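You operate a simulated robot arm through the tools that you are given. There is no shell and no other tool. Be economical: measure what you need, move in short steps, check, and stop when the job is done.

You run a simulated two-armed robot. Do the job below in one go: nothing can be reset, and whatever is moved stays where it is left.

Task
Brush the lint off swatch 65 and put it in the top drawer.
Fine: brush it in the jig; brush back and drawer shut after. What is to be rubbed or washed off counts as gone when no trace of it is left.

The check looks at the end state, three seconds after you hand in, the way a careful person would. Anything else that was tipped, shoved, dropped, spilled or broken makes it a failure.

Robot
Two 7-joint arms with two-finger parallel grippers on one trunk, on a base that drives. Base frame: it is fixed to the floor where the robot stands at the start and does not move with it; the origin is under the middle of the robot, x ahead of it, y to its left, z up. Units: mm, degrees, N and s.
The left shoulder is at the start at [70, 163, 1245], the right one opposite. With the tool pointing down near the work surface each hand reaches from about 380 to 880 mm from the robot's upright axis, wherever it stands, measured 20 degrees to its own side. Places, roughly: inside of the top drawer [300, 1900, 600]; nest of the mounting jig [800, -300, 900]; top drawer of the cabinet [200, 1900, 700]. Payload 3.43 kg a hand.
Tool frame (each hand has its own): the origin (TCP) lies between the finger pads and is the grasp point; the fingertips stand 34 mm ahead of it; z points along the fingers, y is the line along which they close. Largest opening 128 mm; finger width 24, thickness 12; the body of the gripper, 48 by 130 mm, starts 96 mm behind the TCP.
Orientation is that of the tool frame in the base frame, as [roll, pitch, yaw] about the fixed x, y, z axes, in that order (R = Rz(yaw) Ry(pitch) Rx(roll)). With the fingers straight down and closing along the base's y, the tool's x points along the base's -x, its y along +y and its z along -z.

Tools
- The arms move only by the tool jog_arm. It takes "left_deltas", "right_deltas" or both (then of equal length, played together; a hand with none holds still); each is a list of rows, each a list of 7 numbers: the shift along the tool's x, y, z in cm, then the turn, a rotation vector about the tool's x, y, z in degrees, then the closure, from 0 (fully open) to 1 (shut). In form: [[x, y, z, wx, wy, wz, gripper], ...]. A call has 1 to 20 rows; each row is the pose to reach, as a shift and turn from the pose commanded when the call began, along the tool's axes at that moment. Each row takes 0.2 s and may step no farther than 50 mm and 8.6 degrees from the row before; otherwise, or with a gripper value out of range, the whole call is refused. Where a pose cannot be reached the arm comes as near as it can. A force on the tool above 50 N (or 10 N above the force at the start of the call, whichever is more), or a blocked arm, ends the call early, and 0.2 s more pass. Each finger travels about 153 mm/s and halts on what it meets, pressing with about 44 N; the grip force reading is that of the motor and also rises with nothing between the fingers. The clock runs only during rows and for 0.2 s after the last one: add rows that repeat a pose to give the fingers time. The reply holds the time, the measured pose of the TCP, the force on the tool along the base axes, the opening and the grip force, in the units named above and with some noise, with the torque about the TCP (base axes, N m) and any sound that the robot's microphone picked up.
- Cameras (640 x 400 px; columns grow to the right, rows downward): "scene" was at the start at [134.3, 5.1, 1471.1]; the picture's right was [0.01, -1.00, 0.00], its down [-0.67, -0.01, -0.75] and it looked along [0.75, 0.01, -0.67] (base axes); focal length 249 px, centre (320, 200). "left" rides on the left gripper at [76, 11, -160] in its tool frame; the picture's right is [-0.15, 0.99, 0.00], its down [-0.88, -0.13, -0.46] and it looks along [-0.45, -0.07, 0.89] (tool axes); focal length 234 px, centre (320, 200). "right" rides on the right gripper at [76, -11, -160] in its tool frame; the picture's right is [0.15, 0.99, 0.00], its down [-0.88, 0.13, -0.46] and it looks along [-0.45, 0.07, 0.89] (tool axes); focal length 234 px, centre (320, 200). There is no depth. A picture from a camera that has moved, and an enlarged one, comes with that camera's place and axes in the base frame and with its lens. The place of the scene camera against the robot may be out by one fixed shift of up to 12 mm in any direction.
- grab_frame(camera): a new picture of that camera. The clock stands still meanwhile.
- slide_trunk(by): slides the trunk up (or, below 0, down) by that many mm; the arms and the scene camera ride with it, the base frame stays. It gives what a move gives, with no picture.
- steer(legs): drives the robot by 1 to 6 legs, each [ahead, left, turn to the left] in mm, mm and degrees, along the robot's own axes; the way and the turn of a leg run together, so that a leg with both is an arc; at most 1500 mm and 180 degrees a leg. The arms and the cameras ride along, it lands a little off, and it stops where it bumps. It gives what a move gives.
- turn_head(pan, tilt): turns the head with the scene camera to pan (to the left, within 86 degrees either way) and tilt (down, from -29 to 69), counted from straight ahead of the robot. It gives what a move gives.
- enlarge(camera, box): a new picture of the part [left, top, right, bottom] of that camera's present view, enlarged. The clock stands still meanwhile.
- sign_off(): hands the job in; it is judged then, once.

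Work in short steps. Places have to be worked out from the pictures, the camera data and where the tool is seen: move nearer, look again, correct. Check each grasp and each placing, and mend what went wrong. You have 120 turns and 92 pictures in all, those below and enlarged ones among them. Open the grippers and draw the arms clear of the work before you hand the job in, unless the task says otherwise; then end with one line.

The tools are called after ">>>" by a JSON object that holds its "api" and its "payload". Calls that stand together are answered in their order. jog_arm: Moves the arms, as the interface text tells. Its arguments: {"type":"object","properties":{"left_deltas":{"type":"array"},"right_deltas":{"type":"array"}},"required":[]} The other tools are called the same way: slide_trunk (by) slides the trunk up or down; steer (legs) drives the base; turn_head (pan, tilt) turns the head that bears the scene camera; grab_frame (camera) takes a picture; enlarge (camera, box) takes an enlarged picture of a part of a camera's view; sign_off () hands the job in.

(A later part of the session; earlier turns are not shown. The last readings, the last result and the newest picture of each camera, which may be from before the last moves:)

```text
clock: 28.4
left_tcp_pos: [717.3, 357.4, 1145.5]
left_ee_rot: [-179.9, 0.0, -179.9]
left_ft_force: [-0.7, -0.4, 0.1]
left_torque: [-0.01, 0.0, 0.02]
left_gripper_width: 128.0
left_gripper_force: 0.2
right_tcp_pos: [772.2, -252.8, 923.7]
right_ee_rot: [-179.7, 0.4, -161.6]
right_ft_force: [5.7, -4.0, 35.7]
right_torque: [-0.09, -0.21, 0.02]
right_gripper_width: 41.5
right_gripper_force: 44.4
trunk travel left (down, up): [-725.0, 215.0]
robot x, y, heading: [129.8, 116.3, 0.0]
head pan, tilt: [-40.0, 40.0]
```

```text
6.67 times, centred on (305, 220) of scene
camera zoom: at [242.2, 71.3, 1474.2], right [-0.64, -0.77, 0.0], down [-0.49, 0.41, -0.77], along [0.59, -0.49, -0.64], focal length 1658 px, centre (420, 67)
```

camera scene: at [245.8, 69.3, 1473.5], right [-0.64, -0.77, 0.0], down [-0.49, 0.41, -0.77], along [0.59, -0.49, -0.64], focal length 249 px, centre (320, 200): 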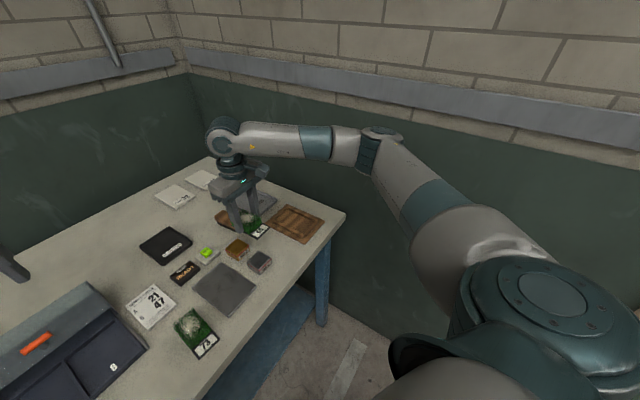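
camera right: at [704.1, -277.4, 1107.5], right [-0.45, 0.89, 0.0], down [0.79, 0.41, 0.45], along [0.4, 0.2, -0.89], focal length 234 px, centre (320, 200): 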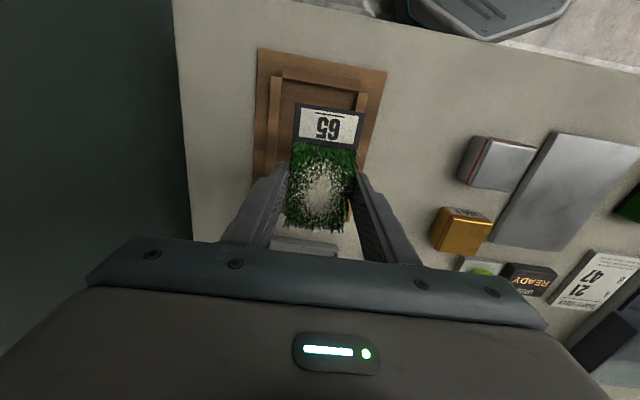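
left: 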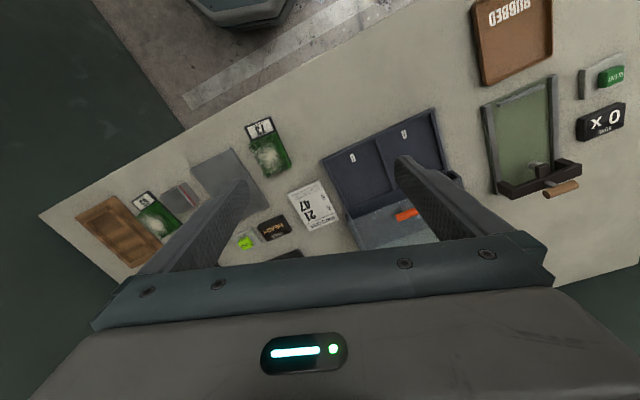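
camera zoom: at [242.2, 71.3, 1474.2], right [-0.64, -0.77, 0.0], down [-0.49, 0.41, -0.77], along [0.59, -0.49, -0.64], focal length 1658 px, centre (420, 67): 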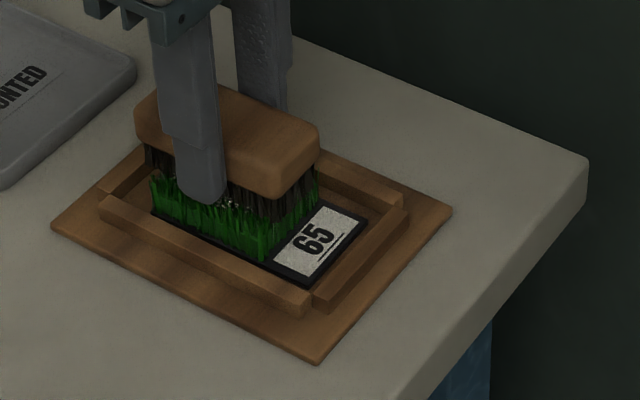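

Contact is at TCP z ≈ 925 (36 N now). I ease to lighter pressure and stroke back and forth across the lint.

>>> {"api": "jog_arm", "payload": {"right_deltas": [[0, 0, -0.15, 0, 0, 0, 0.75], [0, -1.2, -0.15, 0, 0, 0, 0.75], [0, -2.2, -0.15, 0, 0, 0, 0.75], [0, -1.2, -0.15, 0, 0, 0, 0.75], [0, 0, -0.15, 0, 0, 0, 0.75], [0, 1.2, -0.15, 0, 0, 0, 0.75], [0, 2.2, -0.15, 0, 0, 0, 0.75], [0, 1.2, -0.15, 0, 0, 0, 0.75], [0, 0, -0.15, 0, 0, 0, 0.75], [0, -1.2, -0.15, 0, 0, 0, 0.75], [0, -2.2, -0.15, 0, 0, 0, 0.75], [0, -1.2, -0.15, 0, 0, 0, 0.75], [0, 0, -0.15, 0, 0, 0, 0.75], [0, 1.2, -0.15, 0, 0, 0, 0.75], [0, 2.2, -0.15, 0, 0, 0, 0.75], [0, 0, -0.15, 0, 0, 0, 0.75], [0, 0, -2, 0, 0, 0, 0.75], [0, 0, -5, 0, 0, 0, 0.75], [0, 0, -7, 0, 0, 0, 0.75]]}}

>>> {"api": "enlarge", "payload": {"camera": "scene", "box": [260, 190, 350, 250]}}

```text
clock: 32.5
left_tcp_pos: [720.5, 354.8, 1143.0]
left_ee_rot: [-180.0, -0.1, -179.8]
left_ft_force: [0.6, -0.1, -0.3]
left_torque: [-0.03, 0.03, 0.04]
left_gripper_width: 128.3
left_gripper_force: 0.0
right_tcp_pos: [773.6, -252.3, 987.9]
right_ee_rot: [179.9, -0.1, -161.5]
right_ft_force: [0.1, 0.2, -0.3]
right_torque: [0.0, 0.03, -0.01]
right_gripper_width: 41.0
right_gripper_force: 44.1
trunk travel left (down, up): [-725.0, 215.0]
robot x, y, heading: [131.1, 118.0, 0.2]
head pan, tilt: [-40.0, 40.0]
```

```text
6.67 times, centred on (305, 220) of scene
camera zoom: at [246.3, 69.2, 1473.4], right [-0.64, -0.77, 0.0], down [-0.49, 0.41, -0.77], along [0.59, -0.49, -0.64], focal length 1658 px, centre (420, 67)
```

zoom: 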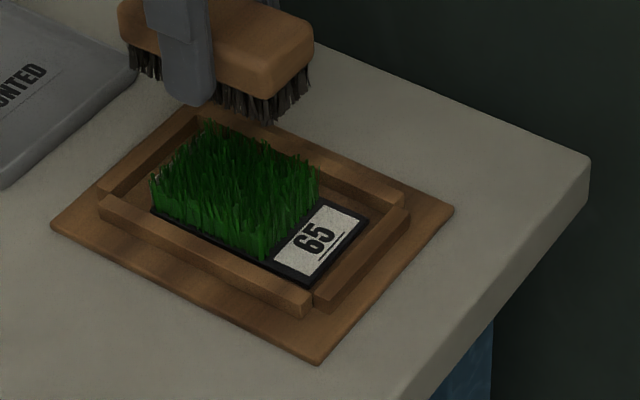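

The grass looks clean. I shift aside with the brush and inspect closely from the wrist camera.

>>> {"api": "jog_arm", "payload": {"right_deltas": [[0, 4, 0, 0, 0, 0, 0.75], [0, 8, 0, 0, 0, 0, 0.75], [0, 11.9, 0, 0, 0, 0, 0.75], [0, 11.9, 0, 0, 0, 0, 0.75]]}}

>>> {"api": "enlarge", "payload": {"camera": "right", "box": [80, 80, 240, 200]}}

```text
clock: 33.5
left_tcp_pos: [720.2, 354.2, 1143.7]
left_ee_rot: [-179.9, -0.1, -179.8]
left_ft_force: [0.3, -0.6, -0.4]
left_torque: [0.01, 0.01, 0.02]
left_gripper_width: 128.0
left_gripper_force: 0.1
right_tcp_pos: [738.0, -140.0, 991.6]
right_ee_rot: [-180.0, -0.1, -161.5]
right_ft_force: [1.3, 0.0, -1.3]
right_torque: [-0.01, -0.06, 0.0]
right_gripper_width: 40.7
right_gripper_force: 44.4
trunk travel left (down, up): [-725.0, 215.0]
robot x, y, heading: [133.0, 119.3, -0.2]
head pan, tilt: [-40.0, 40.0]
```

```text
3.33 times, centred on (160, 140) of right
camera zoom: at [669.2, -174.6, 1151.8], right [-0.45, 0.89, 0.0], down [0.79, 0.4, 0.46], along [0.41, 0.21, -0.89], focal length 781 px, centre (853, 400)
```

zoom: 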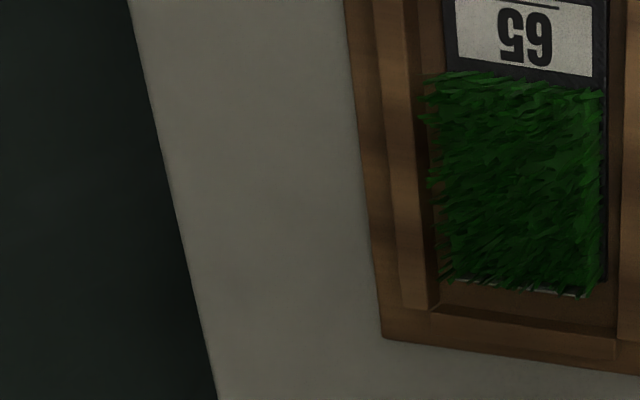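

No lint left. I carry the brush back over its original place.

>>> {"api": "jog_arm", "payload": {"right_deltas": [[-4.5, 0, 0, 0, 0, -1.2, 0.75], [-9, 0, 0, 0, 0, -2.5, 0.75], [-13.5, 0.1, 1, 0, 0, -3.7, 0.75], [-17.3, 0.16, 2.5, 0, 0, -5, 0.75], [-17.3, 0.16, 5, 0, 0, -5, 0.75], [-17.3, 0.16, 5, 0, 0, -5, 0.75]]}}

>>> {"api": "enlarge", "payload": {"camera": "scene", "box": [180, 170, 300, 250]}}

```text
clock: 34.9
left_tcp_pos: [719.2, 354.1, 1144.4]
left_ee_rot: [180.0, 0.0, -179.8]
left_ft_force: [1.2, -0.1, 0.3]
left_torque: [0.0, -0.01, -0.01]
left_gripper_width: 128.0
left_gripper_force: 0.1
right_tcp_pos: [902.8, -82.9, 941.7]
right_ee_rot: [-179.9, 0.0, -156.5]
right_ft_force: [-0.3, 0.6, -0.2]
right_torque: [-0.05, -0.01, 0.02]
right_gripper_width: 41.1
right_gripper_force: 44.2
trunk travel left (down, up): [-725.0, 215.0]
robot x, y, heading: [130.4, 120.5, 0.3]
head pan, tilt: [-40.0, 40.0]
```

```text
5.00 times, centred on (240, 210) of scene
camera zoom: at [245.6, 69.7, 1473.6], right [-0.64, -0.77, 0.0], down [-0.49, 0.41, -0.77], along [0.59, -0.49, -0.64], focal length 1244 px, centre (720, 150)
```

zoom: 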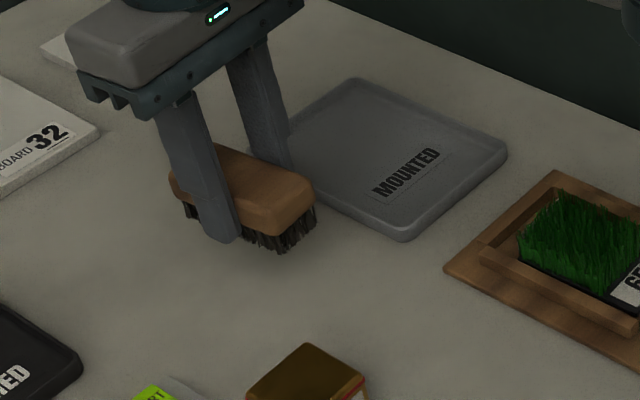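

In place over the spot; I lower to touch, release and retreat up.

>>> {"api": "jog_arm", "payload": {"right_deltas": [[0.1, -0.1, 1.5, 0, 0, 0, 0.75], [0.1, -0.1, 3, 0, 0, 0, 0.75], [0.1, -0.1, 4.2, 0, 0, 0, 0.75], [0.1, -0.1, 4.65, 0, 0, 0, 0.75], [0.1, -0.1, 4.75, 0, 0, 0, 0.75], [0.1, -0.1, 4.75, 0, 0, 0, 0.75]]}}

>>> {"api": "jog_arm", "payload": {"right_deltas": [[0, 0, 0, 0, 0, 0, 0.6], [0, 0, 0, 0, 0, 0, 0.45], [0, 0, 0, 0, 0, 0, 0.45], [0, 0, -2.5, 0, 0, 0, 0.45], [0, 0, -6, 0, 0, 0, 0.45], [0, 0, -9, 0, 0, 0, 0.45]]}}

>>> {"api": "enlarge", "payload": {"camera": "scene", "box": [180, 170, 300, 250]}}

```text
clock: 36.2
left_tcp_pos: [719.2, 355.0, 1143.7]
left_ee_rot: [-180.0, 0.0, -179.7]
left_ft_force: [-0.6, 0.4, 0.2]
left_torque: [0.0, 0.01, 0.0]
left_gripper_width: 128.1
left_gripper_force: 0.0
right_tcp_pos: [899.0, -83.0, 893.1]
right_ee_rot: [-180.0, -0.1, -156.4]
right_ft_force: [0.0, 0.0, -0.9]
right_torque: [-0.01, 0.02, 0.01]
right_gripper_width: 40.9
right_gripper_force: 43.9
trunk travel left (down, up): [-725.0, 215.0]
robot x, y, heading: [130.5, 120.4, 0.1]
head pan, tilt: [-40.0, 40.0]
```

```text
clock: 37.6
left_tcp_pos: [719.8, 356.0, 1144.4]
left_ee_rot: [180.0, 0.0, -179.8]
left_ft_force: [-0.6, -0.4, 0.5]
left_torque: [-0.02, -0.03, 0.0]
left_gripper_width: 128.0
left_gripper_force: 0.1
right_tcp_pos: [897.4, -84.2, 985.3]
right_ee_rot: [-180.0, 0.0, -156.5]
right_ft_force: [-0.5, 0.1, -0.8]
right_torque: [-0.02, 0.0, 0.03]
right_gripper_width: 70.5
right_gripper_force: 0.0
trunk travel left (down, up): [-725.0, 215.0]
robot x, y, heading: [130.1, 122.0, 0.4]
head pan, tilt: [-40.0, 40.0]
```

```text
5.00 times, centred on (240, 210) of scene
camera zoom: at [245.0, 69.8, 1473.5], right [-0.64, -0.77, 0.0], down [-0.49, 0.41, -0.77], along [0.59, -0.49, -0.64], focal length 1244 px, centre (720, 150)
```

zoom: 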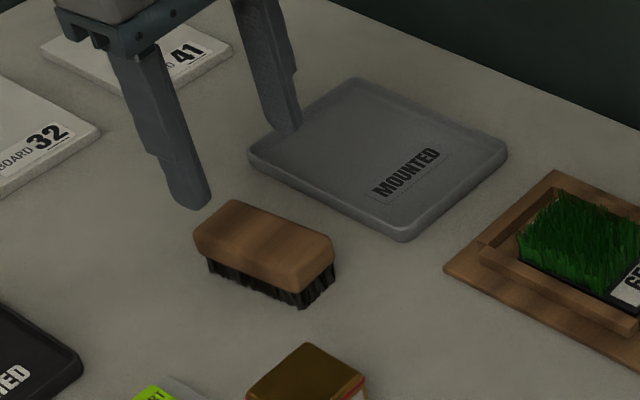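

The brush is back on its spot, standing. Now back over the swatch to pick it up.

>>> {"api": "jog_arm", "payload": {"right_deltas": [[3.8, -2.1, 0, 0, 0, 1, 0.45], [7.6, -4.2, 0, 0, 0, 2, 0.45], [11.3, -6.3, 0, 0, 0, 3, 0.45], [15.1, -8.4, 0, 0, 0, 4, 0.45], [18.8, -10.5, 0, 0, 0, 4.7, 0.45], [18.8, -10.5, 2, 0, 0, 4.7, 0.45], [18.8, -10.5, 2, 0, 0, 4.7, 0.45]]}}

>>> {"api": "enlarge", "payload": {"camera": "right", "box": [160, 40, 480, 240]}}

```text
clock: 39.2
left_tcp_pos: [718.9, 355.3, 1145.1]
left_ee_rot: [-179.9, 0.1, -179.8]
left_ft_force: [-1.0, 0.0, 1.0]
left_torque: [0.01, -0.01, 0.03]
left_gripper_width: 128.1
left_gripper_force: 0.0
right_tcp_pos: [768.4, -256.6, 966.0]
right_ee_rot: [-180.0, -0.1, -161.2]
right_ft_force: [0.3, 0.1, -0.8]
right_torque: [-0.03, 0.0, 0.02]
right_gripper_width: 70.5
right_gripper_force: 0.0
trunk travel left (down, up): [-725.0, 215.0]
robot x, y, heading: [131.8, 117.3, 0.2]
head pan, tilt: [-40.0, 40.0]
```

```text
2.00 times, centred on (320, 140) of right
camera zoom: at [700.3, -293.1, 1124.3], right [-0.46, 0.89, 0.0], down [0.79, 0.41, 0.46], along [0.4, 0.21, -0.89], focal length 468 px, centre (320, 320)
```

zoom: 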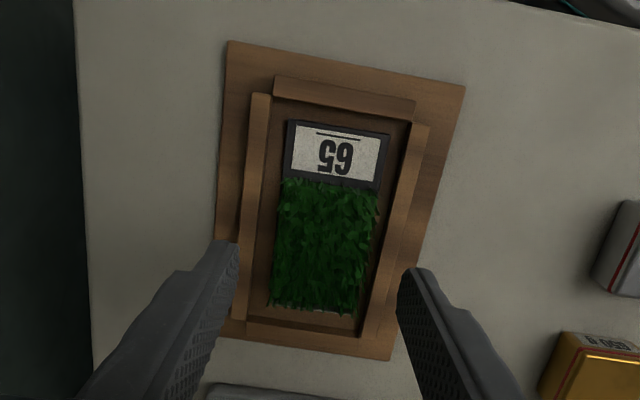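

I correct 2.4 mm sideways and ~1° and descend to just above the wall tops, then close on the swatch.

>>> {"api": "jog_arm", "payload": {"right_deltas": [[0, 0.24, 2, 0, 0, -1.2, 0.45], [0, 0.24, 4, 0, 0, -1.2, 0.45], [0, 0.24, 5.5, 0, 0, -1.2, 0.45], [0, 0.24, 6.2, 0, 0, -1.2, 0.45], [0, 0.24, 6.2, 0, 0, -1.2, 0.45]]}}

>>> {"api": "jog_arm", "payload": {"right_deltas": [[0, 0, 0, 0, 0, 0, 0.55], [0, 0, 0, 0, 0, 0, 0.6], [0, 0, 0, 0, 0, 0, 0.66], [0, 0, 0, 0, 0, 0, 0.66]]}}

>>> {"api": "enlarge", "payload": {"camera": "scene", "box": [260, 190, 350, 250]}}

```text
clock: 40.5
left_tcp_pos: [719.4, 354.3, 1142.6]
left_ee_rot: [-180.0, 0.1, -179.8]
left_ft_force: [-0.9, 0.3, -0.6]
left_torque: [-0.01, 0.01, -0.01]
left_gripper_width: 128.1
left_gripper_force: 0.0
right_tcp_pos: [768.6, -254.5, 902.7]
right_ee_rot: [-180.0, 0.0, -160.0]
right_ft_force: [-0.9, 0.0, 0.6]
right_torque: [-0.03, 0.0, -0.02]
right_gripper_width: 70.4
right_gripper_force: 0.1
trunk travel left (down, up): [-725.0, 215.0]
robot x, y, heading: [129.2, 118.6, 0.2]
head pan, tilt: [-40.0, 40.0]
```

```text
clock: 41.5
left_tcp_pos: [719.3, 355.1, 1144.5]
left_ee_rot: [-179.9, 0.0, -179.8]
left_ft_force: [0.9, -0.6, -0.6]
left_torque: [-0.02, 0.03, -0.01]
left_gripper_width: 127.9
left_gripper_force: 0.1
right_tcp_pos: [767.8, -254.5, 901.4]
right_ee_rot: [-180.0, 0.0, -159.9]
right_ft_force: [-0.5, -0.8, 0.3]
right_torque: [-0.03, 0.04, 0.01]
right_gripper_width: 52.9
right_gripper_force: 44.2
trunk travel left (down, up): [-725.0, 215.0]
robot x, y, heading: [128.7, 120.8, 0.1]
head pan, tilt: [-40.0, 40.0]
```

```text
6.67 times, centred on (305, 220) of scene
camera zoom: at [245.6, 69.3, 1473.5], right [-0.64, -0.77, 0.0], down [-0.49, 0.41, -0.77], along [0.59, -0.49, -0.64], focal length 1658 px, centre (420, 67)
```

zoom: 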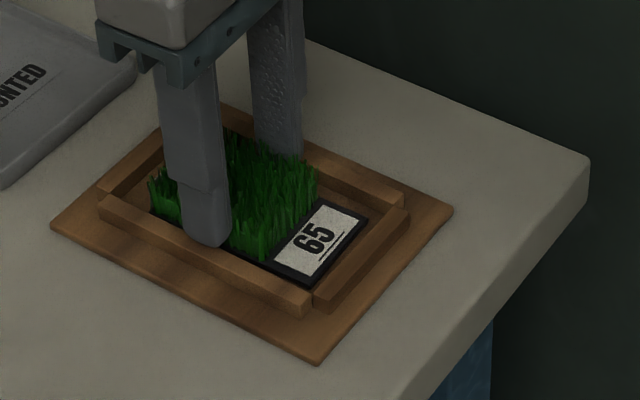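

It grips at 52.9 mm. I lift and check.

>>> {"api": "jog_arm", "payload": {"right_deltas": [[0, 0, -1, 0, 0, 0, 0.7], [0, 0, -3, 0, 0, 0, 0.7], [0, 0, -6, 0, 0, 0, 0.7], [0, 0, -9, 0, 0, 0, 0.7], [0, 0, -9, 0, 0, 0, 0.7]]}}

>>> {"api": "enlarge", "payload": {"camera": "scene", "box": [230, 160, 350, 250]}}

```text
clock: 42.6
left_tcp_pos: [719.8, 354.6, 1143.4]
left_ee_rot: [179.9, 0.1, -179.8]
left_ft_force: [0.8, -0.2, 0.2]
left_torque: [-0.02, -0.02, 0.02]
left_gripper_width: 128.3
left_gripper_force: 0.1
right_tcp_pos: [765.8, -254.5, 990.5]
right_ee_rot: [179.9, 0.1, -160.0]
right_ft_force: [-0.1, -0.5, -0.3]
right_torque: [0.01, -0.01, 0.01]
right_gripper_width: 53.3
right_gripper_force: 44.7
trunk travel left (down, up): [-725.0, 215.0]
robot x, y, heading: [128.7, 117.0, 0.3]
head pan, tilt: [-40.0, 40.0]
```

```text
4.44 times, centred on (290, 205) of scene
camera zoom: at [245.9, 69.0, 1473.5], right [-0.64, -0.77, 0.0], down [-0.49, 0.41, -0.77], along [0.59, -0.49, -0.64], focal length 1106 px, centre (453, 178)
```

zoom: 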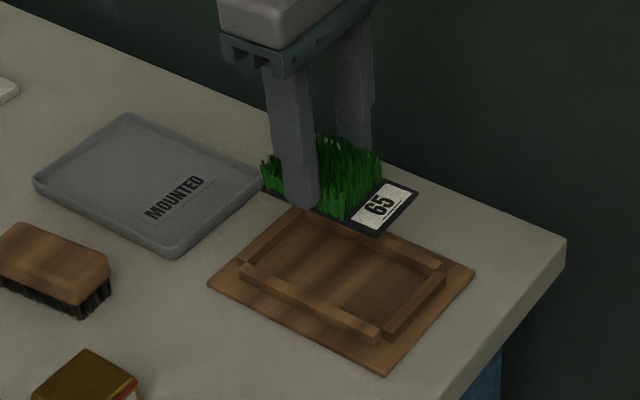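

The swatch is held firmly and the jig stayed put. I raise and fold both hands in (with the swatch in the right hand).

>>> {"api": "jog_arm", "payload": {"right_deltas": [[0, 0, -4, 0, 0, 0, 0.7], [0, 0, -8, 0, 0, 0, 0.7], [2, 3, -12, 0, 0, 0, 0.7], [4, 6, -15, 0, 0, 0, 0.7], [6, 9, -18, 0, 0, 0, 0.7], [8.5, 12.5, -20, 0, 0, 0, 0.7], [11, 16, -21, 0, 0, 0, 0.7], [13.5, 20, -21, 0, 0, 0, 0.7], [16, 23.5, -21, 0, 0, 0, 0.7], [16, 23.5, -21, 0, 0, 0, 0.7]], "left_deltas": [[2, 0, 0, 0, 0, 0, 0], [4, 0, 0, 0, 0, 0, 0], [6, 0, 0, 0, 0, 0, 0], [8, 0, 0, 0, 0, 0, 0], [10, 0, 0, 0, 0, 0, 0], [12, 0, 0, 0, 0, 0, 0], [14, 0, -2, 0, 0, 0, 0], [16, 0, -4, 0, 0, 0, 0], [18, 0, -6, 0, 0, 0, 0], [18, 0, -6, 0, 0, 0, 0]]}}

>>> {"api": "steer", "payload": {"legs": [[-450, 0, 0], [0, 0, 18]]}}

>>> {"api": "turn_head", "payload": {"pan": 55, "tilt": 30}}

>>> {"api": "grab_frame", "payload": {"camera": "scene"}}

```text
refused: row 3 steps farther than a row can; nothing moved
```

```text
clock: 46.4
left_tcp_pos: [175.3, 523.1, 1143.9]
left_ee_rot: [179.9, 0.0, -162.1]
left_ft_force: [0.4, 0.1, -0.7]
left_torque: [0.01, 0.0, 0.0]
left_gripper_width: 127.8
left_gripper_force: 0.1
right_tcp_pos: [402.7, -45.0, 990.6]
right_ee_rot: [179.9, -0.1, -142.4]
right_ft_force: [0.3, -0.7, -0.6]
right_torque: [0.02, 0.03, -0.02]
right_gripper_width: 53.3
right_gripper_force: 43.9
trunk travel left (down, up): [-725.0, 215.0]
robot x, y, heading: [-315.0, 117.8, 17.8]
head pan, tilt: [-40.0, 40.0]
```

```text
clock: 48.1
left_tcp_pos: [174.5, 522.4, 1144.2]
left_ee_rot: [-180.0, 0.0, -162.3]
left_ft_force: [-1.0, -0.3, -0.2]
left_torque: [-0.01, -0.02, 0.01]
left_gripper_width: 127.9
left_gripper_force: 0.0
right_tcp_pos: [403.7, -42.7, 990.7]
right_ee_rot: [180.0, -0.1, -142.3]
right_ft_force: [0.3, -0.1, 0.1]
right_torque: [0.02, 0.02, -0.02]
right_gripper_width: 53.2
right_gripper_force: 44.1
trunk travel left (down, up): [-725.0, 215.0]
robot x, y, heading: [-316.7, 117.7, 17.9]
head pan, tilt: [55.0, 30.0]
```

```text
49 pictures are left
camera scene: at [-241.4, 225.3, 1488.9], right [0.96, -0.3, 0.0], down [-0.15, -0.48, -0.87], along [0.26, 0.83, -0.5], focal length 249 px, centre (320, 200)
```

scene: 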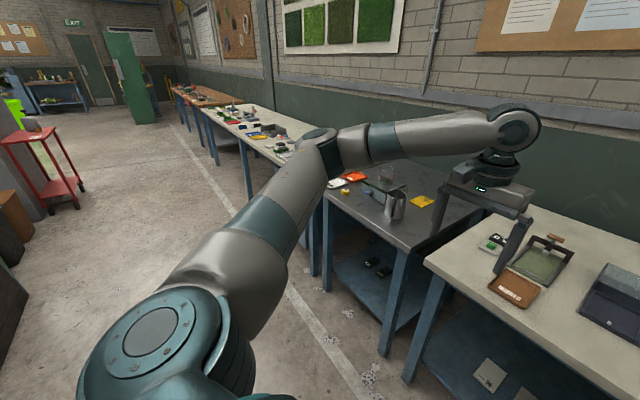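

The fold was refused before the drive, but the path was clear. I now fold the arms with smaller steps, being clear of the table edge.

>>> {"api": "jog_arm", "payload": {"right_deltas": [[0, 0, -4, 0, 0, 0, 0.7], [0, 0, -8, 0, 0, 0, 0.7], [2, 2.5, -11, 0, 0, 0, 0.7], [4, 5, -14, 0, 0, 0, 0.7], [6, 8, -17, 0, 0, 0, 0.7], [8, 11, -19, 0, 0, 0, 0.7], [10, 14, -21, 0, 0, 0, 0.7], [12, 17.5, -21, 0, 0, 0, 0.7], [14, 20.5, -21, 0, 0, 0, 0.7], [16, 23.5, -21, 0, 0, 0, 0.7]], "left_deltas": [[2, 0, 0, 0, 0, 0, 0], [4, 0, 0, 0, 0, 0, 0], [6, 0, 0, 0, 0, 0, 0], [8, 0, 0, 0, 0, 0, 0], [10, 0, 0, 0, 0, 0, 0], [12, 0, 0, 0, 0, 0, 0], [14, 0, -2, 0, 0, 0, 0], [16, 0, -4, 0, 0, 0, 0], [18, 0, -6, 0, 0, 0, 0], [18, 0, -6, 0, 0, 0, 0]]}}

```text
clock: 50.3
left_tcp_pos: [2.9, 469.1, 1203.6]
left_ee_rot: [-179.9, -0.1, -162.2]
left_ft_force: [-0.2, -0.3, 0.6]
left_torque: [-0.02, 0.0, 0.04]
left_gripper_width: 128.1
left_gripper_force: 0.0
right_tcp_pos: [131.6, 44.0, 1199.1]
right_ee_rot: [180.0, 0.0, -142.3]
right_ft_force: [0.4, 0.1, -0.4]
right_torque: [-0.01, 0.01, 0.0]
right_gripper_width: 52.9
right_gripper_force: 44.6
trunk travel left (down, up): [-725.0, 215.0]
robot x, y, heading: [-315.7, 117.7, 17.9]
head pan, tilt: [55.0, 30.0]
```

Arms folded. I drive 950 mm to the left along the benches and look at the cabinet.

>>> {"api": "steer", "payload": {"legs": [[0, 950, 0]]}}

>>> {"api": "turn_head", "payload": {"pan": 35, "tilt": 40}}

>>> {"api": "grab_frame", "payload": {"camera": "scene"}}

```text
clock: 55.2
left_tcp_pos: [-274.2, 1365.1, 1203.4]
left_ee_rot: [-179.9, 0.1, -163.1]
left_ft_force: [-0.5, 0.4, -0.1]
left_torque: [0.01, -0.02, 0.01]
left_gripper_width: 127.8
left_gripper_force: 0.0
right_tcp_pos: [-152.2, 936.5, 1200.0]
right_ee_rot: [180.0, -0.1, -143.2]
right_ft_force: [-0.9, 0.1, 0.0]
right_torque: [0.01, 0.02, 0.0]
right_gripper_width: 53.3
right_gripper_force: 44.6
trunk travel left (down, up): [-725.0, 215.0]
robot x, y, heading: [-598.7, 1018.5, 16.9]
head pan, tilt: [55.0, 30.0]
```

```text
clock: 56.0
left_tcp_pos: [-275.0, 1364.2, 1204.0]
left_ee_rot: [-179.9, 0.0, -163.1]
left_ft_force: [-0.2, 1.2, -0.7]
left_torque: [-0.01, 0.01, -0.01]
left_gripper_width: 128.0
left_gripper_force: 0.2
right_tcp_pos: [-152.0, 937.8, 1199.3]
right_ee_rot: [-180.0, -0.1, -143.3]
right_ft_force: [0.2, -0.6, 0.5]
right_torque: [0.0, -0.01, -0.02]
right_gripper_width: 53.0
right_gripper_force: 43.6
trunk travel left (down, up): [-725.0, 215.0]
robot x, y, heading: [-601.7, 1023.2, 17.1]
head pan, tilt: [35.0, 40.0]
```

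```text
48 pictures are left
camera scene: at [-498.5, 1106.5, 1473.6], right [0.79, -0.62, 0.0], down [-0.4, -0.51, -0.77], along [0.47, 0.6, -0.64], focal length 249 px, centre (320, 200)
```

scene: 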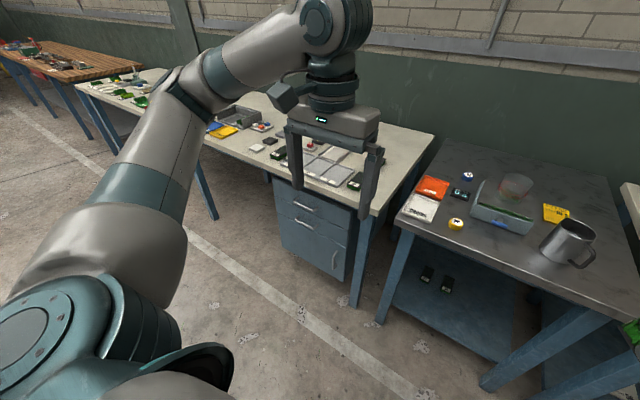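

The cabinet with two drawers and a door is visible at the right end of the light bench. I enlarge it to measure the handle.

>>> {"api": "enlarge", "payload": {"camera": "scene", "box": [250, 140, 400, 300]}}

```text
2.50 times, centred on (325, 220) of scene
camera zoom: at [-498.5, 1106.5, 1473.6], right [0.79, -0.62, 0.0], down [-0.4, -0.51, -0.77], along [0.47, 0.6, -0.64], focal length 622 px, centre (308, 150)
```

zoom: 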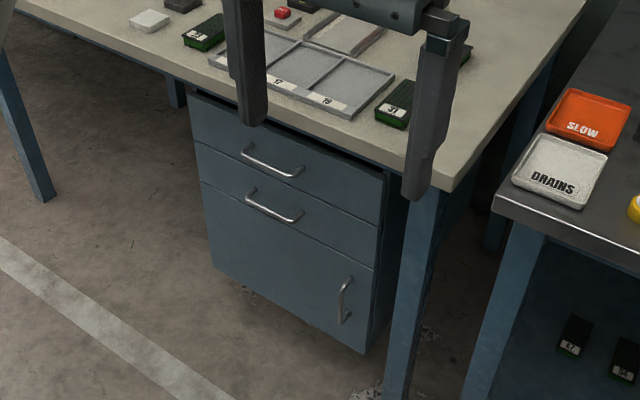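

The cabinet front plane lies at yaw ≈ 17°, with the top drawer handle around (-20, 1830, 715). I drive to stand in front of it (left hand opposite the handle) and lower the trunk.

>>> {"api": "steer", "payload": {"legs": [[110, 420, 0]]}}

>>> {"api": "slide_trunk", "payload": {"by": -330}}

>>> {"api": "turn_head", "payload": {"pan": 10, "tilt": 40}}

>>> {"api": "grab_frame", "payload": {"camera": "scene"}}

```text
clock: 58.6
left_tcp_pos: [-281.4, 1785.0, 1203.8]
left_ee_rot: [-179.9, 0.0, -163.6]
left_ft_force: [0.4, 0.0, 1.0]
left_torque: [-0.02, 0.0, 0.0]
left_gripper_width: 128.0
left_gripper_force: 0.0
right_tcp_pos: [-163.1, 1356.7, 1199.4]
right_ee_rot: [179.9, 0.0, -143.8]
right_ft_force: [0.8, 0.7, 0.4]
right_torque: [-0.01, 0.0, -0.01]
right_gripper_width: 53.0
right_gripper_force: 44.0
trunk travel left (down, up): [-725.0, 215.0]
robot x, y, heading: [-610.8, 1445.2, 16.5]
head pan, tilt: [35.0, 40.0]
```

```text
clock: 61.9
left_tcp_pos: [-281.6, 1784.7, 872.7]
left_ee_rot: [180.0, 0.0, -163.6]
left_ft_force: [0.0, 0.7, 0.3]
left_torque: [0.0, 0.04, 0.0]
left_gripper_width: 127.8
left_gripper_force: 0.0
right_tcp_pos: [-163.1, 1356.6, 870.3]
right_ee_rot: [-180.0, 0.1, -143.9]
right_ft_force: [0.3, -0.5, -0.1]
right_torque: [0.06, -0.03, 0.0]
right_gripper_width: 53.1
right_gripper_force: 44.1
trunk travel left (down, up): [-395.0, 545.0]
robot x, y, heading: [-611.0, 1442.3, 16.5]
head pan, tilt: [35.0, 40.0]
```

```text
clock: 62.8
left_tcp_pos: [-281.5, 1784.7, 874.3]
left_ee_rot: [-179.9, 0.1, -163.7]
left_ft_force: [0.1, 0.5, 1.0]
left_torque: [0.02, 0.0, 0.01]
left_gripper_width: 128.3
left_gripper_force: 0.0
right_tcp_pos: [-163.5, 1357.1, 871.0]
right_ee_rot: [180.0, 0.0, -143.8]
right_ft_force: [-0.2, -0.7, -0.5]
right_torque: [-0.01, -0.04, 0.02]
right_gripper_width: 52.9
right_gripper_force: 44.3
trunk travel left (down, up): [-395.0, 545.0]
robot x, y, heading: [-611.2, 1442.0, 16.4]
head pan, tilt: [10.0, 40.0]
```

```text
46 pictures are left
camera scene: at [-485.8, 1500.3, 1143.5], right [0.45, -0.89, 0.0], down [-0.58, -0.29, -0.77], along [0.69, 0.34, -0.64], focal length 249 px, centre (320, 200)
```

scene: 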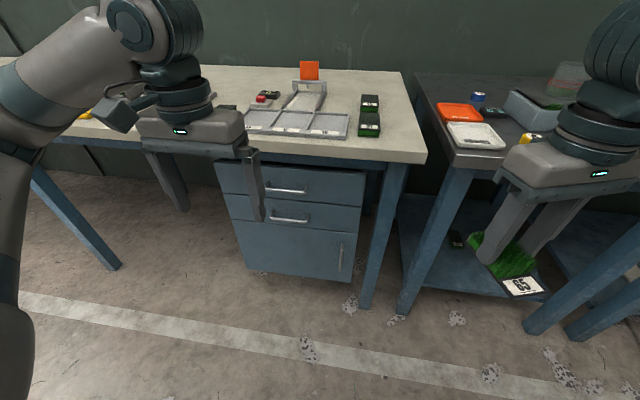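

Good view of the cabinet; I enlarge for precise handle location.

>>> {"api": "enlarge", "payload": {"camera": "scene", "box": [200, 140, 400, 265]}}

```text
3.20 times, centred on (300, 202) of scene
camera zoom: at [-485.8, 1500.3, 1143.5], right [0.45, -0.89, 0.0], down [-0.58, -0.29, -0.77], along [0.69, 0.34, -0.64], focal length 796 px, centre (384, 192)
```

zoom: 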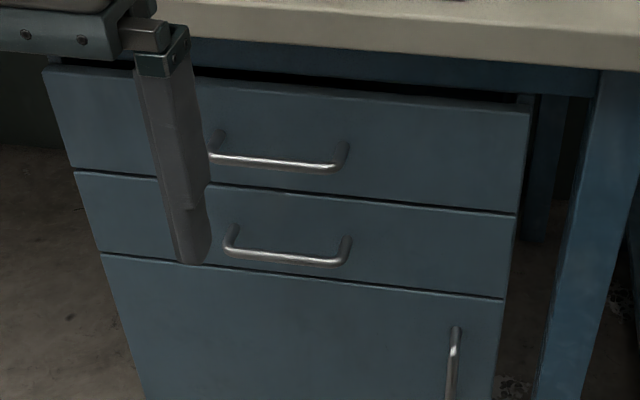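

Triangulated handle ≈ (-2, 1849, 685). I turn the left hand to point forward with the fingers closing vertically, lowering it to handle height, at a safe distance.

>>> {"api": "jog_arm", "payload": {"left_deltas": [[0, 0, 1.2, -4.6, -4.6, 4.6, 0.3], [0, 0, 2.4, -9.2, -9.2, 9.2, 0.4], [0, 0, 3.6, -13.8, -13.8, 13.8, 0.5], [0, 0, 4.8, -18.5, -18.5, 18.5, 0.5], [0, 0, 6, -23.1, -23.1, 23.1, 0.5], [0, 0, 7.2, -27.7, -27.7, 27.7, 0.5], [0, 0, 8.4, -32.3, -32.3, 32.3, 0.5], [0, 0, 9.6, -37, -37, 37, 0.5], [-1, 0, 10.8, -41.6, -41.6, 41.6, 0.5], [-2, 0, 12, -46.2, -46.2, 46.2, 0.5], [-3, 0, 13.2, -50.8, -50.8, 50.8, 0.5], [-4, 0, 14.4, -55.4, -55.4, 55.4, 0.5], [-5, 0, 15.6, -60, -60, 60, 0.5], [-6, 0, 17, -64.7, -64.7, 64.7, 0.5], [-6, 0, 18.5, -69.3, -69.3, 69.3, 0.5], [-6, 0, 18.5, -69.3, -69.3, 69.3, 0.5]]}}

>>> {"api": "grab_frame", "payload": {"camera": "scene"}}

>>> {"api": "grab_frame", "payload": {"camera": "left"}}

```text
clock: 66.2
left_tcp_pos: [-207.3, 1812.3, 664.6]
left_ee_rot: [89.9, 0.0, 106.4]
left_ft_force: [-0.6, -0.2, -0.4]
left_torque: [0.01, 0.01, 0.06]
left_gripper_width: 64.0
left_gripper_force: 0.1
left hand out of reach, approached as far as the arm can: row 4, 5, 6, 7, 8, 9, 10, 11, 12, 13, 14, 15, 16
right_tcp_pos: [-161.9, 1355.1, 869.0]
right_ee_rot: [179.8, -0.1, -143.8]
right_ft_force: [0.7, -0.1, 0.1]
right_torque: [-0.01, 0.02, 0.01]
right_gripper_width: 53.1
right_gripper_force: 44.4
trunk travel left (down, up): [-395.0, 545.0]
robot x, y, heading: [-607.1, 1442.2, 16.3]
head pan, tilt: [10.0, 40.0]
```

```text
44 pictures are left
camera scene: at [-484.3, 1498.4, 1143.6], right [0.44, -0.9, 0.0], down [-0.58, -0.28, -0.77], along [0.69, 0.34, -0.64], focal length 249 px, centre (320, 200)
```

scene: 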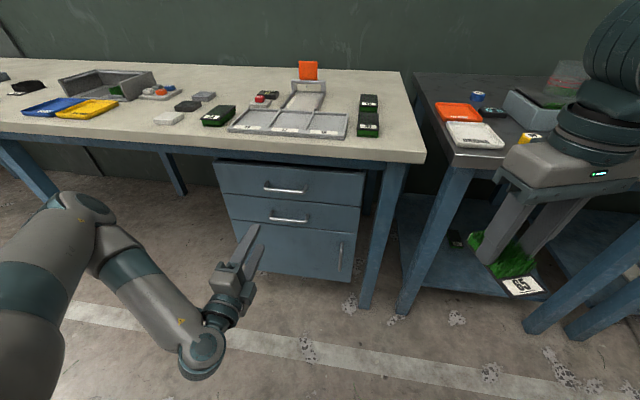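

```text
43 pictures are left
camera left: at [-381.6, 1838.9, 676.1], right [0.04, -0.14, 0.99], down [-0.19, -0.97, -0.13], along [0.98, -0.18, -0.07], focal length 234 px, centre (320, 200)
```

left: 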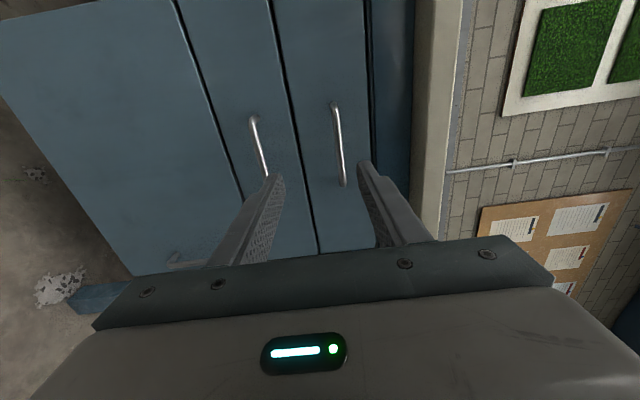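

The left hand points at the cabinet; handle seen at about (-2, 1852, 690). I advance 120 mm with lateral correction and look again for depth.

>>> {"api": "jog_arm", "payload": {"left_deltas": [[-0.5, 0.5, 3, 0, 0, 0, 0.5], [-1, 1, 6, 0, 0, 0, 0.5], [-1.5, 1, 9, 0, 0, 0, 0.5], [-1.9, 1, 12, 0, 0, 0, 0.5], [-1.9, 1, 12, 0, 0, 0, 0.5]]}}

>>> {"api": "grab_frame", "payload": {"camera": "left"}}

```text
clock: 67.4
left_tcp_pos: [-89.2, 1824.8, 672.8]
left_ee_rot: [90.0, -0.1, 106.4]
left_ft_force: [-0.1, 0.1, -0.8]
left_torque: [0.0, 0.01, -0.02]
left_gripper_width: 63.9
left_gripper_force: 0.0
right_tcp_pos: [-163.6, 1358.2, 869.7]
right_ee_rot: [-180.0, -0.1, -143.7]
right_ft_force: [0.1, -0.2, 0.4]
right_torque: [0.03, 0.02, 0.03]
right_gripper_width: 53.3
right_gripper_force: 43.9
trunk travel left (down, up): [-395.0, 545.0]
robot x, y, heading: [-611.5, 1442.9, 16.7]
head pan, tilt: [10.0, 40.0]
```

```text
42 pictures are left
camera left: at [-263.3, 1852.6, 684.9], right [0.04, -0.14, 0.99], down [-0.19, -0.97, -0.13], along [0.98, -0.18, -0.07], focal length 234 px, centre (320, 200)
```

left: 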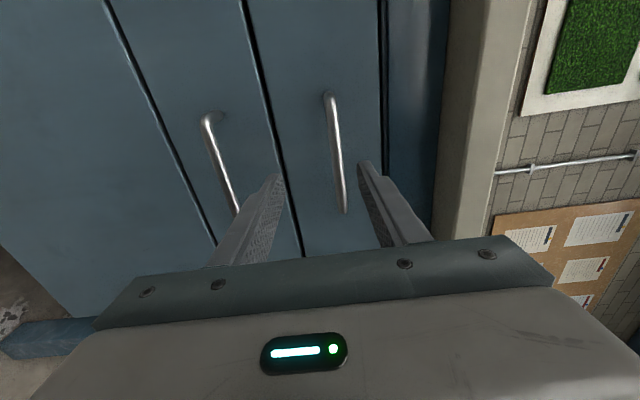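

Handle centre is about z 692, laterally aligned. I raise 20 mm and advance 50 mm, then look again.

>>> {"api": "jog_arm", "payload": {"left_deltas": [[0.1, 1, 1, 0, 0, 0, 0.5], [0.2, 2, 3, 0, 0, 0, 0.5], [0.2, 2, 5, 0, 0, 0, 0.5], [0.2, 2, 5, 0, 0, 0, 0.5]]}}

>>> {"api": "grab_frame", "payload": {"camera": "left"}}

>>> {"api": "enlarge", "payload": {"camera": "scene", "box": [200, 150, 380, 270]}}

```text
clock: 68.4
left_tcp_pos: [-41.1, 1841.4, 692.9]
left_ee_rot: [90.0, 0.0, 106.4]
left_ft_force: [-0.2, 0.7, 0.0]
left_torque: [0.01, 0.0, -0.02]
left_gripper_width: 64.1
left_gripper_force: 0.1
right_tcp_pos: [-162.8, 1357.1, 870.3]
right_ee_rot: [180.0, -0.1, -143.8]
right_ft_force: [0.5, 0.4, -0.1]
right_torque: [0.0, -0.02, -0.01]
right_gripper_width: 53.4
right_gripper_force: 44.0
trunk travel left (down, up): [-395.0, 545.0]
robot x, y, heading: [-607.7, 1448.3, 16.6]
head pan, tilt: [10.0, 40.0]
```

```text
41 pictures are left
camera left: at [-215.8, 1869.6, 705.9], right [0.04, -0.14, 0.99], down [-0.19, -0.97, -0.13], along [0.98, -0.18, -0.07], focal length 234 px, centre (320, 200)
```

left: 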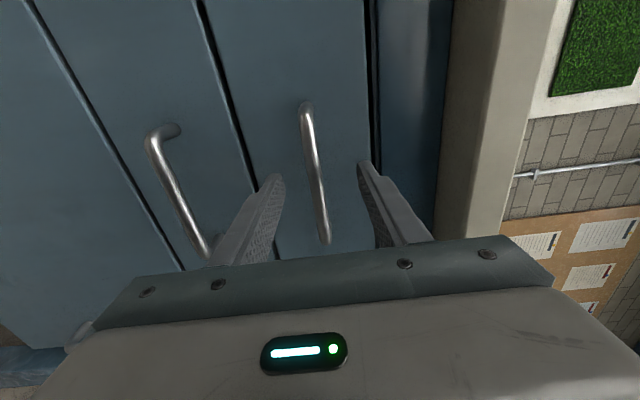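

```text
3.33 times, centred on (290, 210) of scene
camera zoom: at [-485.8, 1500.2, 1143.6], right [0.45, -0.9, 0.0], down [-0.58, -0.29, -0.77], along [0.69, 0.34, -0.64], focal length 829 px, centre (420, 167)
```

zoom: 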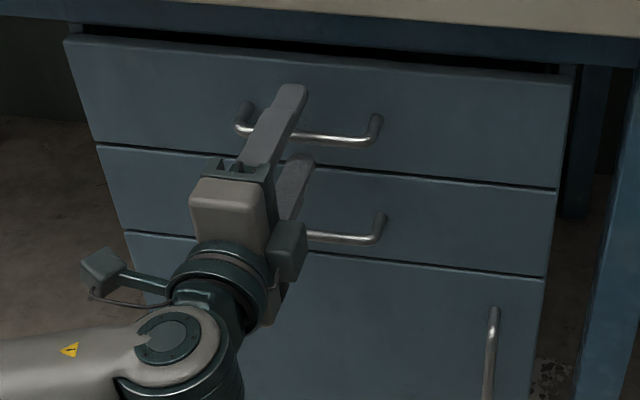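

The bar sits centred between the fingers but probably slightly beyond the tips. I advance 25 mm slowly and check.

>>> {"api": "jog_arm", "payload": {"left_deltas": [[0, -0.2, 0.8, 0, 0, 0, 0.5], [0, -0.3, 1.6, 0, 0, 0, 0.5], [0, -0.3, 2.5, 0, 0, 0, 0.5], [0, -0.3, 2.5, 0, 0, 0, 0.5]]}}

>>> {"api": "grab_frame", "payload": {"camera": "left"}}

```text
clock: 69.4
left_tcp_pos: [-20.5, 1846.8, 690.6]
left_ee_rot: [89.9, 0.0, 106.3]
left_ft_force: [-35.1, -8.8, -4.2]
left_torque: [-0.03, -0.41, 0.48]
left_gripper_width: 64.0
left_gripper_force: 0.0
right_tcp_pos: [-166.4, 1355.8, 870.6]
right_ee_rot: [180.0, 0.2, -143.8]
right_ft_force: [-0.2, -0.3, 0.5]
right_torque: [0.0, -0.02, -0.02]
right_gripper_width: 53.3
right_gripper_force: 43.8
trunk travel left (down, up): [-395.0, 545.0]
robot x, y, heading: [-614.3, 1445.0, 16.5]
head pan, tilt: [10.0, 40.0]
```

```text
39 pictures are left
camera left: at [-194.6, 1875.4, 703.2], right [0.04, -0.14, 0.99], down [-0.19, -0.97, -0.13], along [0.98, -0.18, -0.07], focal length 234 px, centre (320, 200)
```

left: 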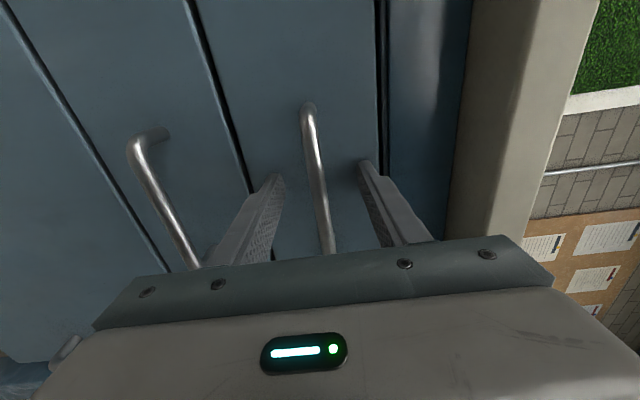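

The tips touch the drawer front (35 N), so the bar is between the fingers. I back off 7 mm and close on it.

>>> {"api": "jog_arm", "payload": {"left_deltas": [[0, 0, -0.7, 0, 0, 0, 0.5], [0, 0, -0.7, 0, 0, 0, 0.7], [0, 0, -0.7, 0, 0, 0, 0.85], [0, 0, -0.7, 0, 0, 0, 0.98], [0, 0, -0.7, 0, 0, 0, 0.98], [0, 0, -0.7, 0, 0, 0, 0.98]]}}

>>> {"api": "grab_frame", "payload": {"camera": "left"}}

```text
clock: 70.8
left_tcp_pos: [-23.1, 1847.3, 689.9]
left_ee_rot: [90.0, 0.0, 106.4]
left_ft_force: [2.6, 0.2, -3.3]
left_torque: [-0.02, 0.01, 0.44]
left_gripper_width: 11.9
left_gripper_force: 45.1
right_tcp_pos: [-163.3, 1356.9, 869.0]
right_ee_rot: [-179.9, -0.2, -143.8]
right_ft_force: [0.0, 0.6, -0.4]
right_torque: [0.02, 0.01, -0.03]
right_gripper_width: 52.9
right_gripper_force: 44.1
trunk travel left (down, up): [-395.0, 545.0]
robot x, y, heading: [-609.8, 1440.9, 16.5]
head pan, tilt: [10.0, 40.0]
```

```text
38 pictures are left
camera left: at [-198.1, 1874.3, 703.0], right [0.04, -0.14, 0.99], down [-0.19, -0.97, -0.13], along [0.98, -0.18, -0.07], focal length 234 px, centre (320, 200)
```

left: 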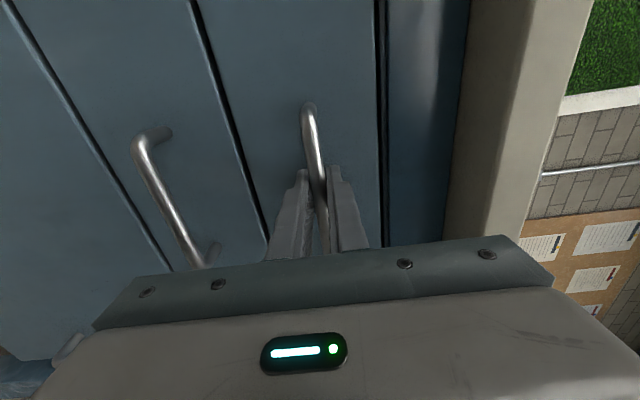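

The handle is gripped (11.9 mm, 45 N). I pull the drawer by driving back 250 mm.

>>> {"api": "steer", "payload": {"legs": [[-250, 0, 0]]}}

>>> {"api": "grab_frame", "payload": {"camera": "scene"}}

```text
clock: 72.6
left_tcp_pos: [-262.4, 1771.4, 690.0]
left_ee_rot: [90.1, 0.0, 106.1]
left_ft_force: [5.3, -19.6, -7.8]
left_torque: [-0.11, 0.0, -0.61]
left_gripper_width: 11.5
left_gripper_force: 44.5
right_tcp_pos: [-404.1, 1284.3, 869.1]
right_ee_rot: [179.9, 0.0, -143.8]
right_ft_force: [-0.6, -0.3, -0.7]
right_torque: [0.02, -0.02, 0.0]
right_gripper_width: 53.2
right_gripper_force: 44.0
trunk travel left (down, up): [-395.0, 545.0]
robot x, y, heading: [-849.5, 1373.8, 16.1]
head pan, tilt: [10.0, 40.0]
```

```text
37 pictures are left
camera scene: at [-724.9, 1427.8, 1143.5], right [0.44, -0.9, 0.0], down [-0.58, -0.28, -0.77], along [0.69, 0.34, -0.64], focal length 249 px, centre (320, 200)
```

scene: 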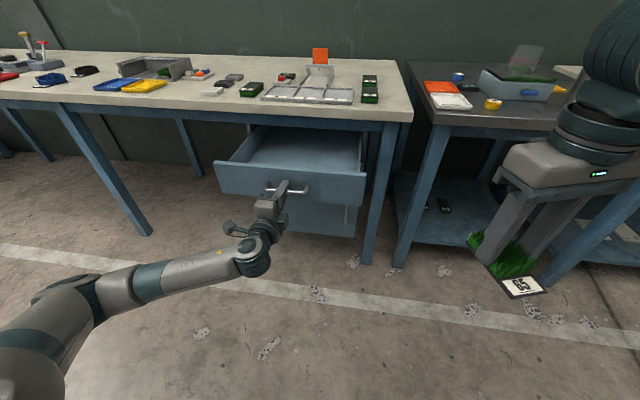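

The drawer is open about 250 mm. I release the handle, back the left hand away and raise it.

>>> {"api": "jog_arm", "payload": {"left_deltas": [[0, 0, 0, 0, 0, 0, 0.8], [0, 0, 0, 0, 0, 0, 0.6], [0, 0, 0, 0, 0, 0, 0.5], [0, 0, -2, 0, 0, 0, 0.5], [0, 0, -5, 0, 0, 0, 0.5], [0, 0, -8, 0, 0, 0, 0.5], [0, 0, -11, 0, 0, 0, 0.5], [0, 2, -14, 0, 0, 0, 0.5], [0, 5, -16, 0, 0, 0, 0.5], [1, 9, -17, 0, 0, 0, 0.5], [2, 13, -18, 0, 0, 0, 0.5], [3, 17, -18, 0, 0, 0, 0.5], [4, 21, -18, 0, 0, 0, 0.5], [4, 24, -18, 0, 0, 0, 0.5], [4, 24, -18, 0, 0, 0, 0.5]]}}

>>> {"api": "grab_frame", "payload": {"camera": "scene"}}

```text
clock: 75.8
left_tcp_pos: [-346.8, 1825.2, 949.9]
left_ee_rot: [90.1, 0.1, 106.0]
left_ft_force: [-0.2, 0.5, 0.2]
left_torque: [-0.01, 0.01, -0.06]
left_gripper_width: 64.0
left_gripper_force: 0.2
left hand out of reach, approached as far as the arm can: row 8, 9, 10, 11, 12, 13, 14, 15
right_tcp_pos: [-404.9, 1285.8, 869.8]
right_ee_rot: [180.0, -0.1, -143.9]
right_ft_force: [-1.1, 0.5, -0.4]
right_torque: [-0.04, -0.01, 0.01]
right_gripper_width: 53.2
right_gripper_force: 44.3
trunk travel left (down, up): [-395.0, 545.0]
robot x, y, heading: [-847.5, 1375.1, 16.3]
head pan, tilt: [10.0, 40.0]
```

```text
36 pictures are left
camera scene: at [-726.0, 1429.9, 1143.5], right [0.44, -0.9, 0.0], down [-0.58, -0.29, -0.77], along [0.69, 0.34, -0.64], focal length 249 px, centre (320, 200)
```

scene: 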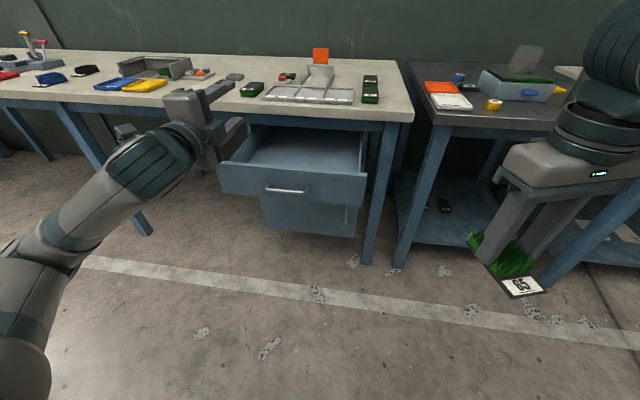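

The drawer is open and clear. I enlarge it to measure the interior.

>>> {"api": "enlarge", "payload": {"camera": "scene", "box": [200, 110, 400, 220]}}

```text
3.20 times, centred on (300, 165) of scene
camera zoom: at [-726.0, 1429.9, 1143.5], right [0.44, -0.9, 0.0], down [-0.58, -0.29, -0.77], along [0.69, 0.34, -0.64], focal length 796 px, centre (384, 312)
```

zoom: 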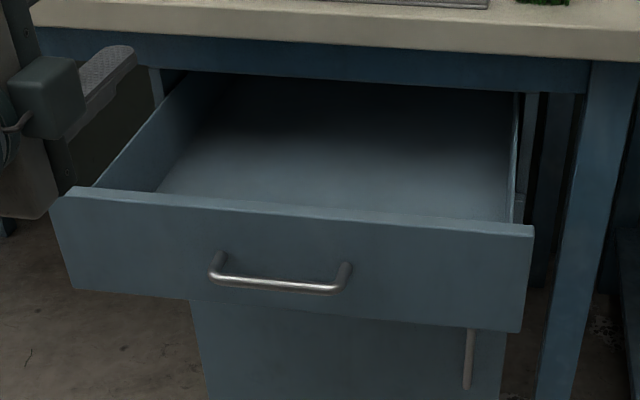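

Drawer interior spans about n 337–498 before the bench edge, panel top z ≈ 757, floor ≈ 655. I move the robot so the right hand can reach straight down into it.

>>> {"api": "steer", "payload": {"legs": [[0, 304, 1.3], [200, 0, 0]]}}

>>> {"api": "grab_frame", "payload": {"camera": "scene"}}

```text
clock: 79.0
left_tcp_pos: [-258.2, 2184.3, 949.9]
left_ee_rot: [90.1, 0.0, 107.3]
left_ft_force: [-0.5, 1.0, -0.5]
left_torque: [-0.03, -0.02, 0.0]
left_gripper_width: 64.0
left_gripper_force: 0.0
right_tcp_pos: [-302.8, 1642.7, 869.3]
right_ee_rot: [-179.9, -0.1, -142.5]
right_ft_force: [0.9, 0.3, -0.7]
right_torque: [-0.01, 0.01, -0.02]
right_gripper_width: 53.1
right_gripper_force: 44.2
trunk travel left (down, up): [-395.0, 545.0]
robot x, y, heading: [-750.2, 1719.5, 17.5]
head pan, tilt: [10.0, 40.0]
```

```text
34 pictures are left
camera scene: at [-628.6, 1779.2, 1143.4], right [0.46, -0.89, 0.0], down [-0.57, -0.3, -0.77], along [0.68, 0.36, -0.64], focal length 249 px, centre (320, 200)
```

scene: 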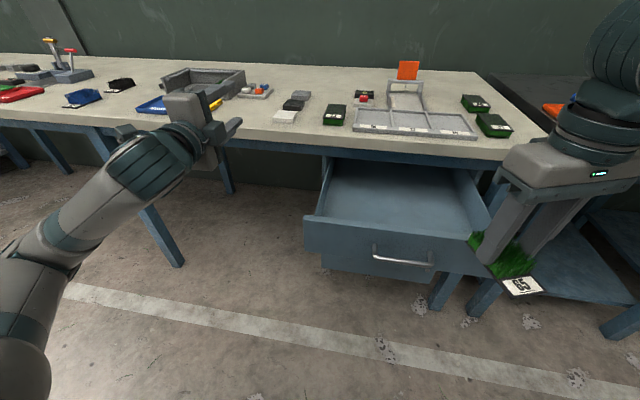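

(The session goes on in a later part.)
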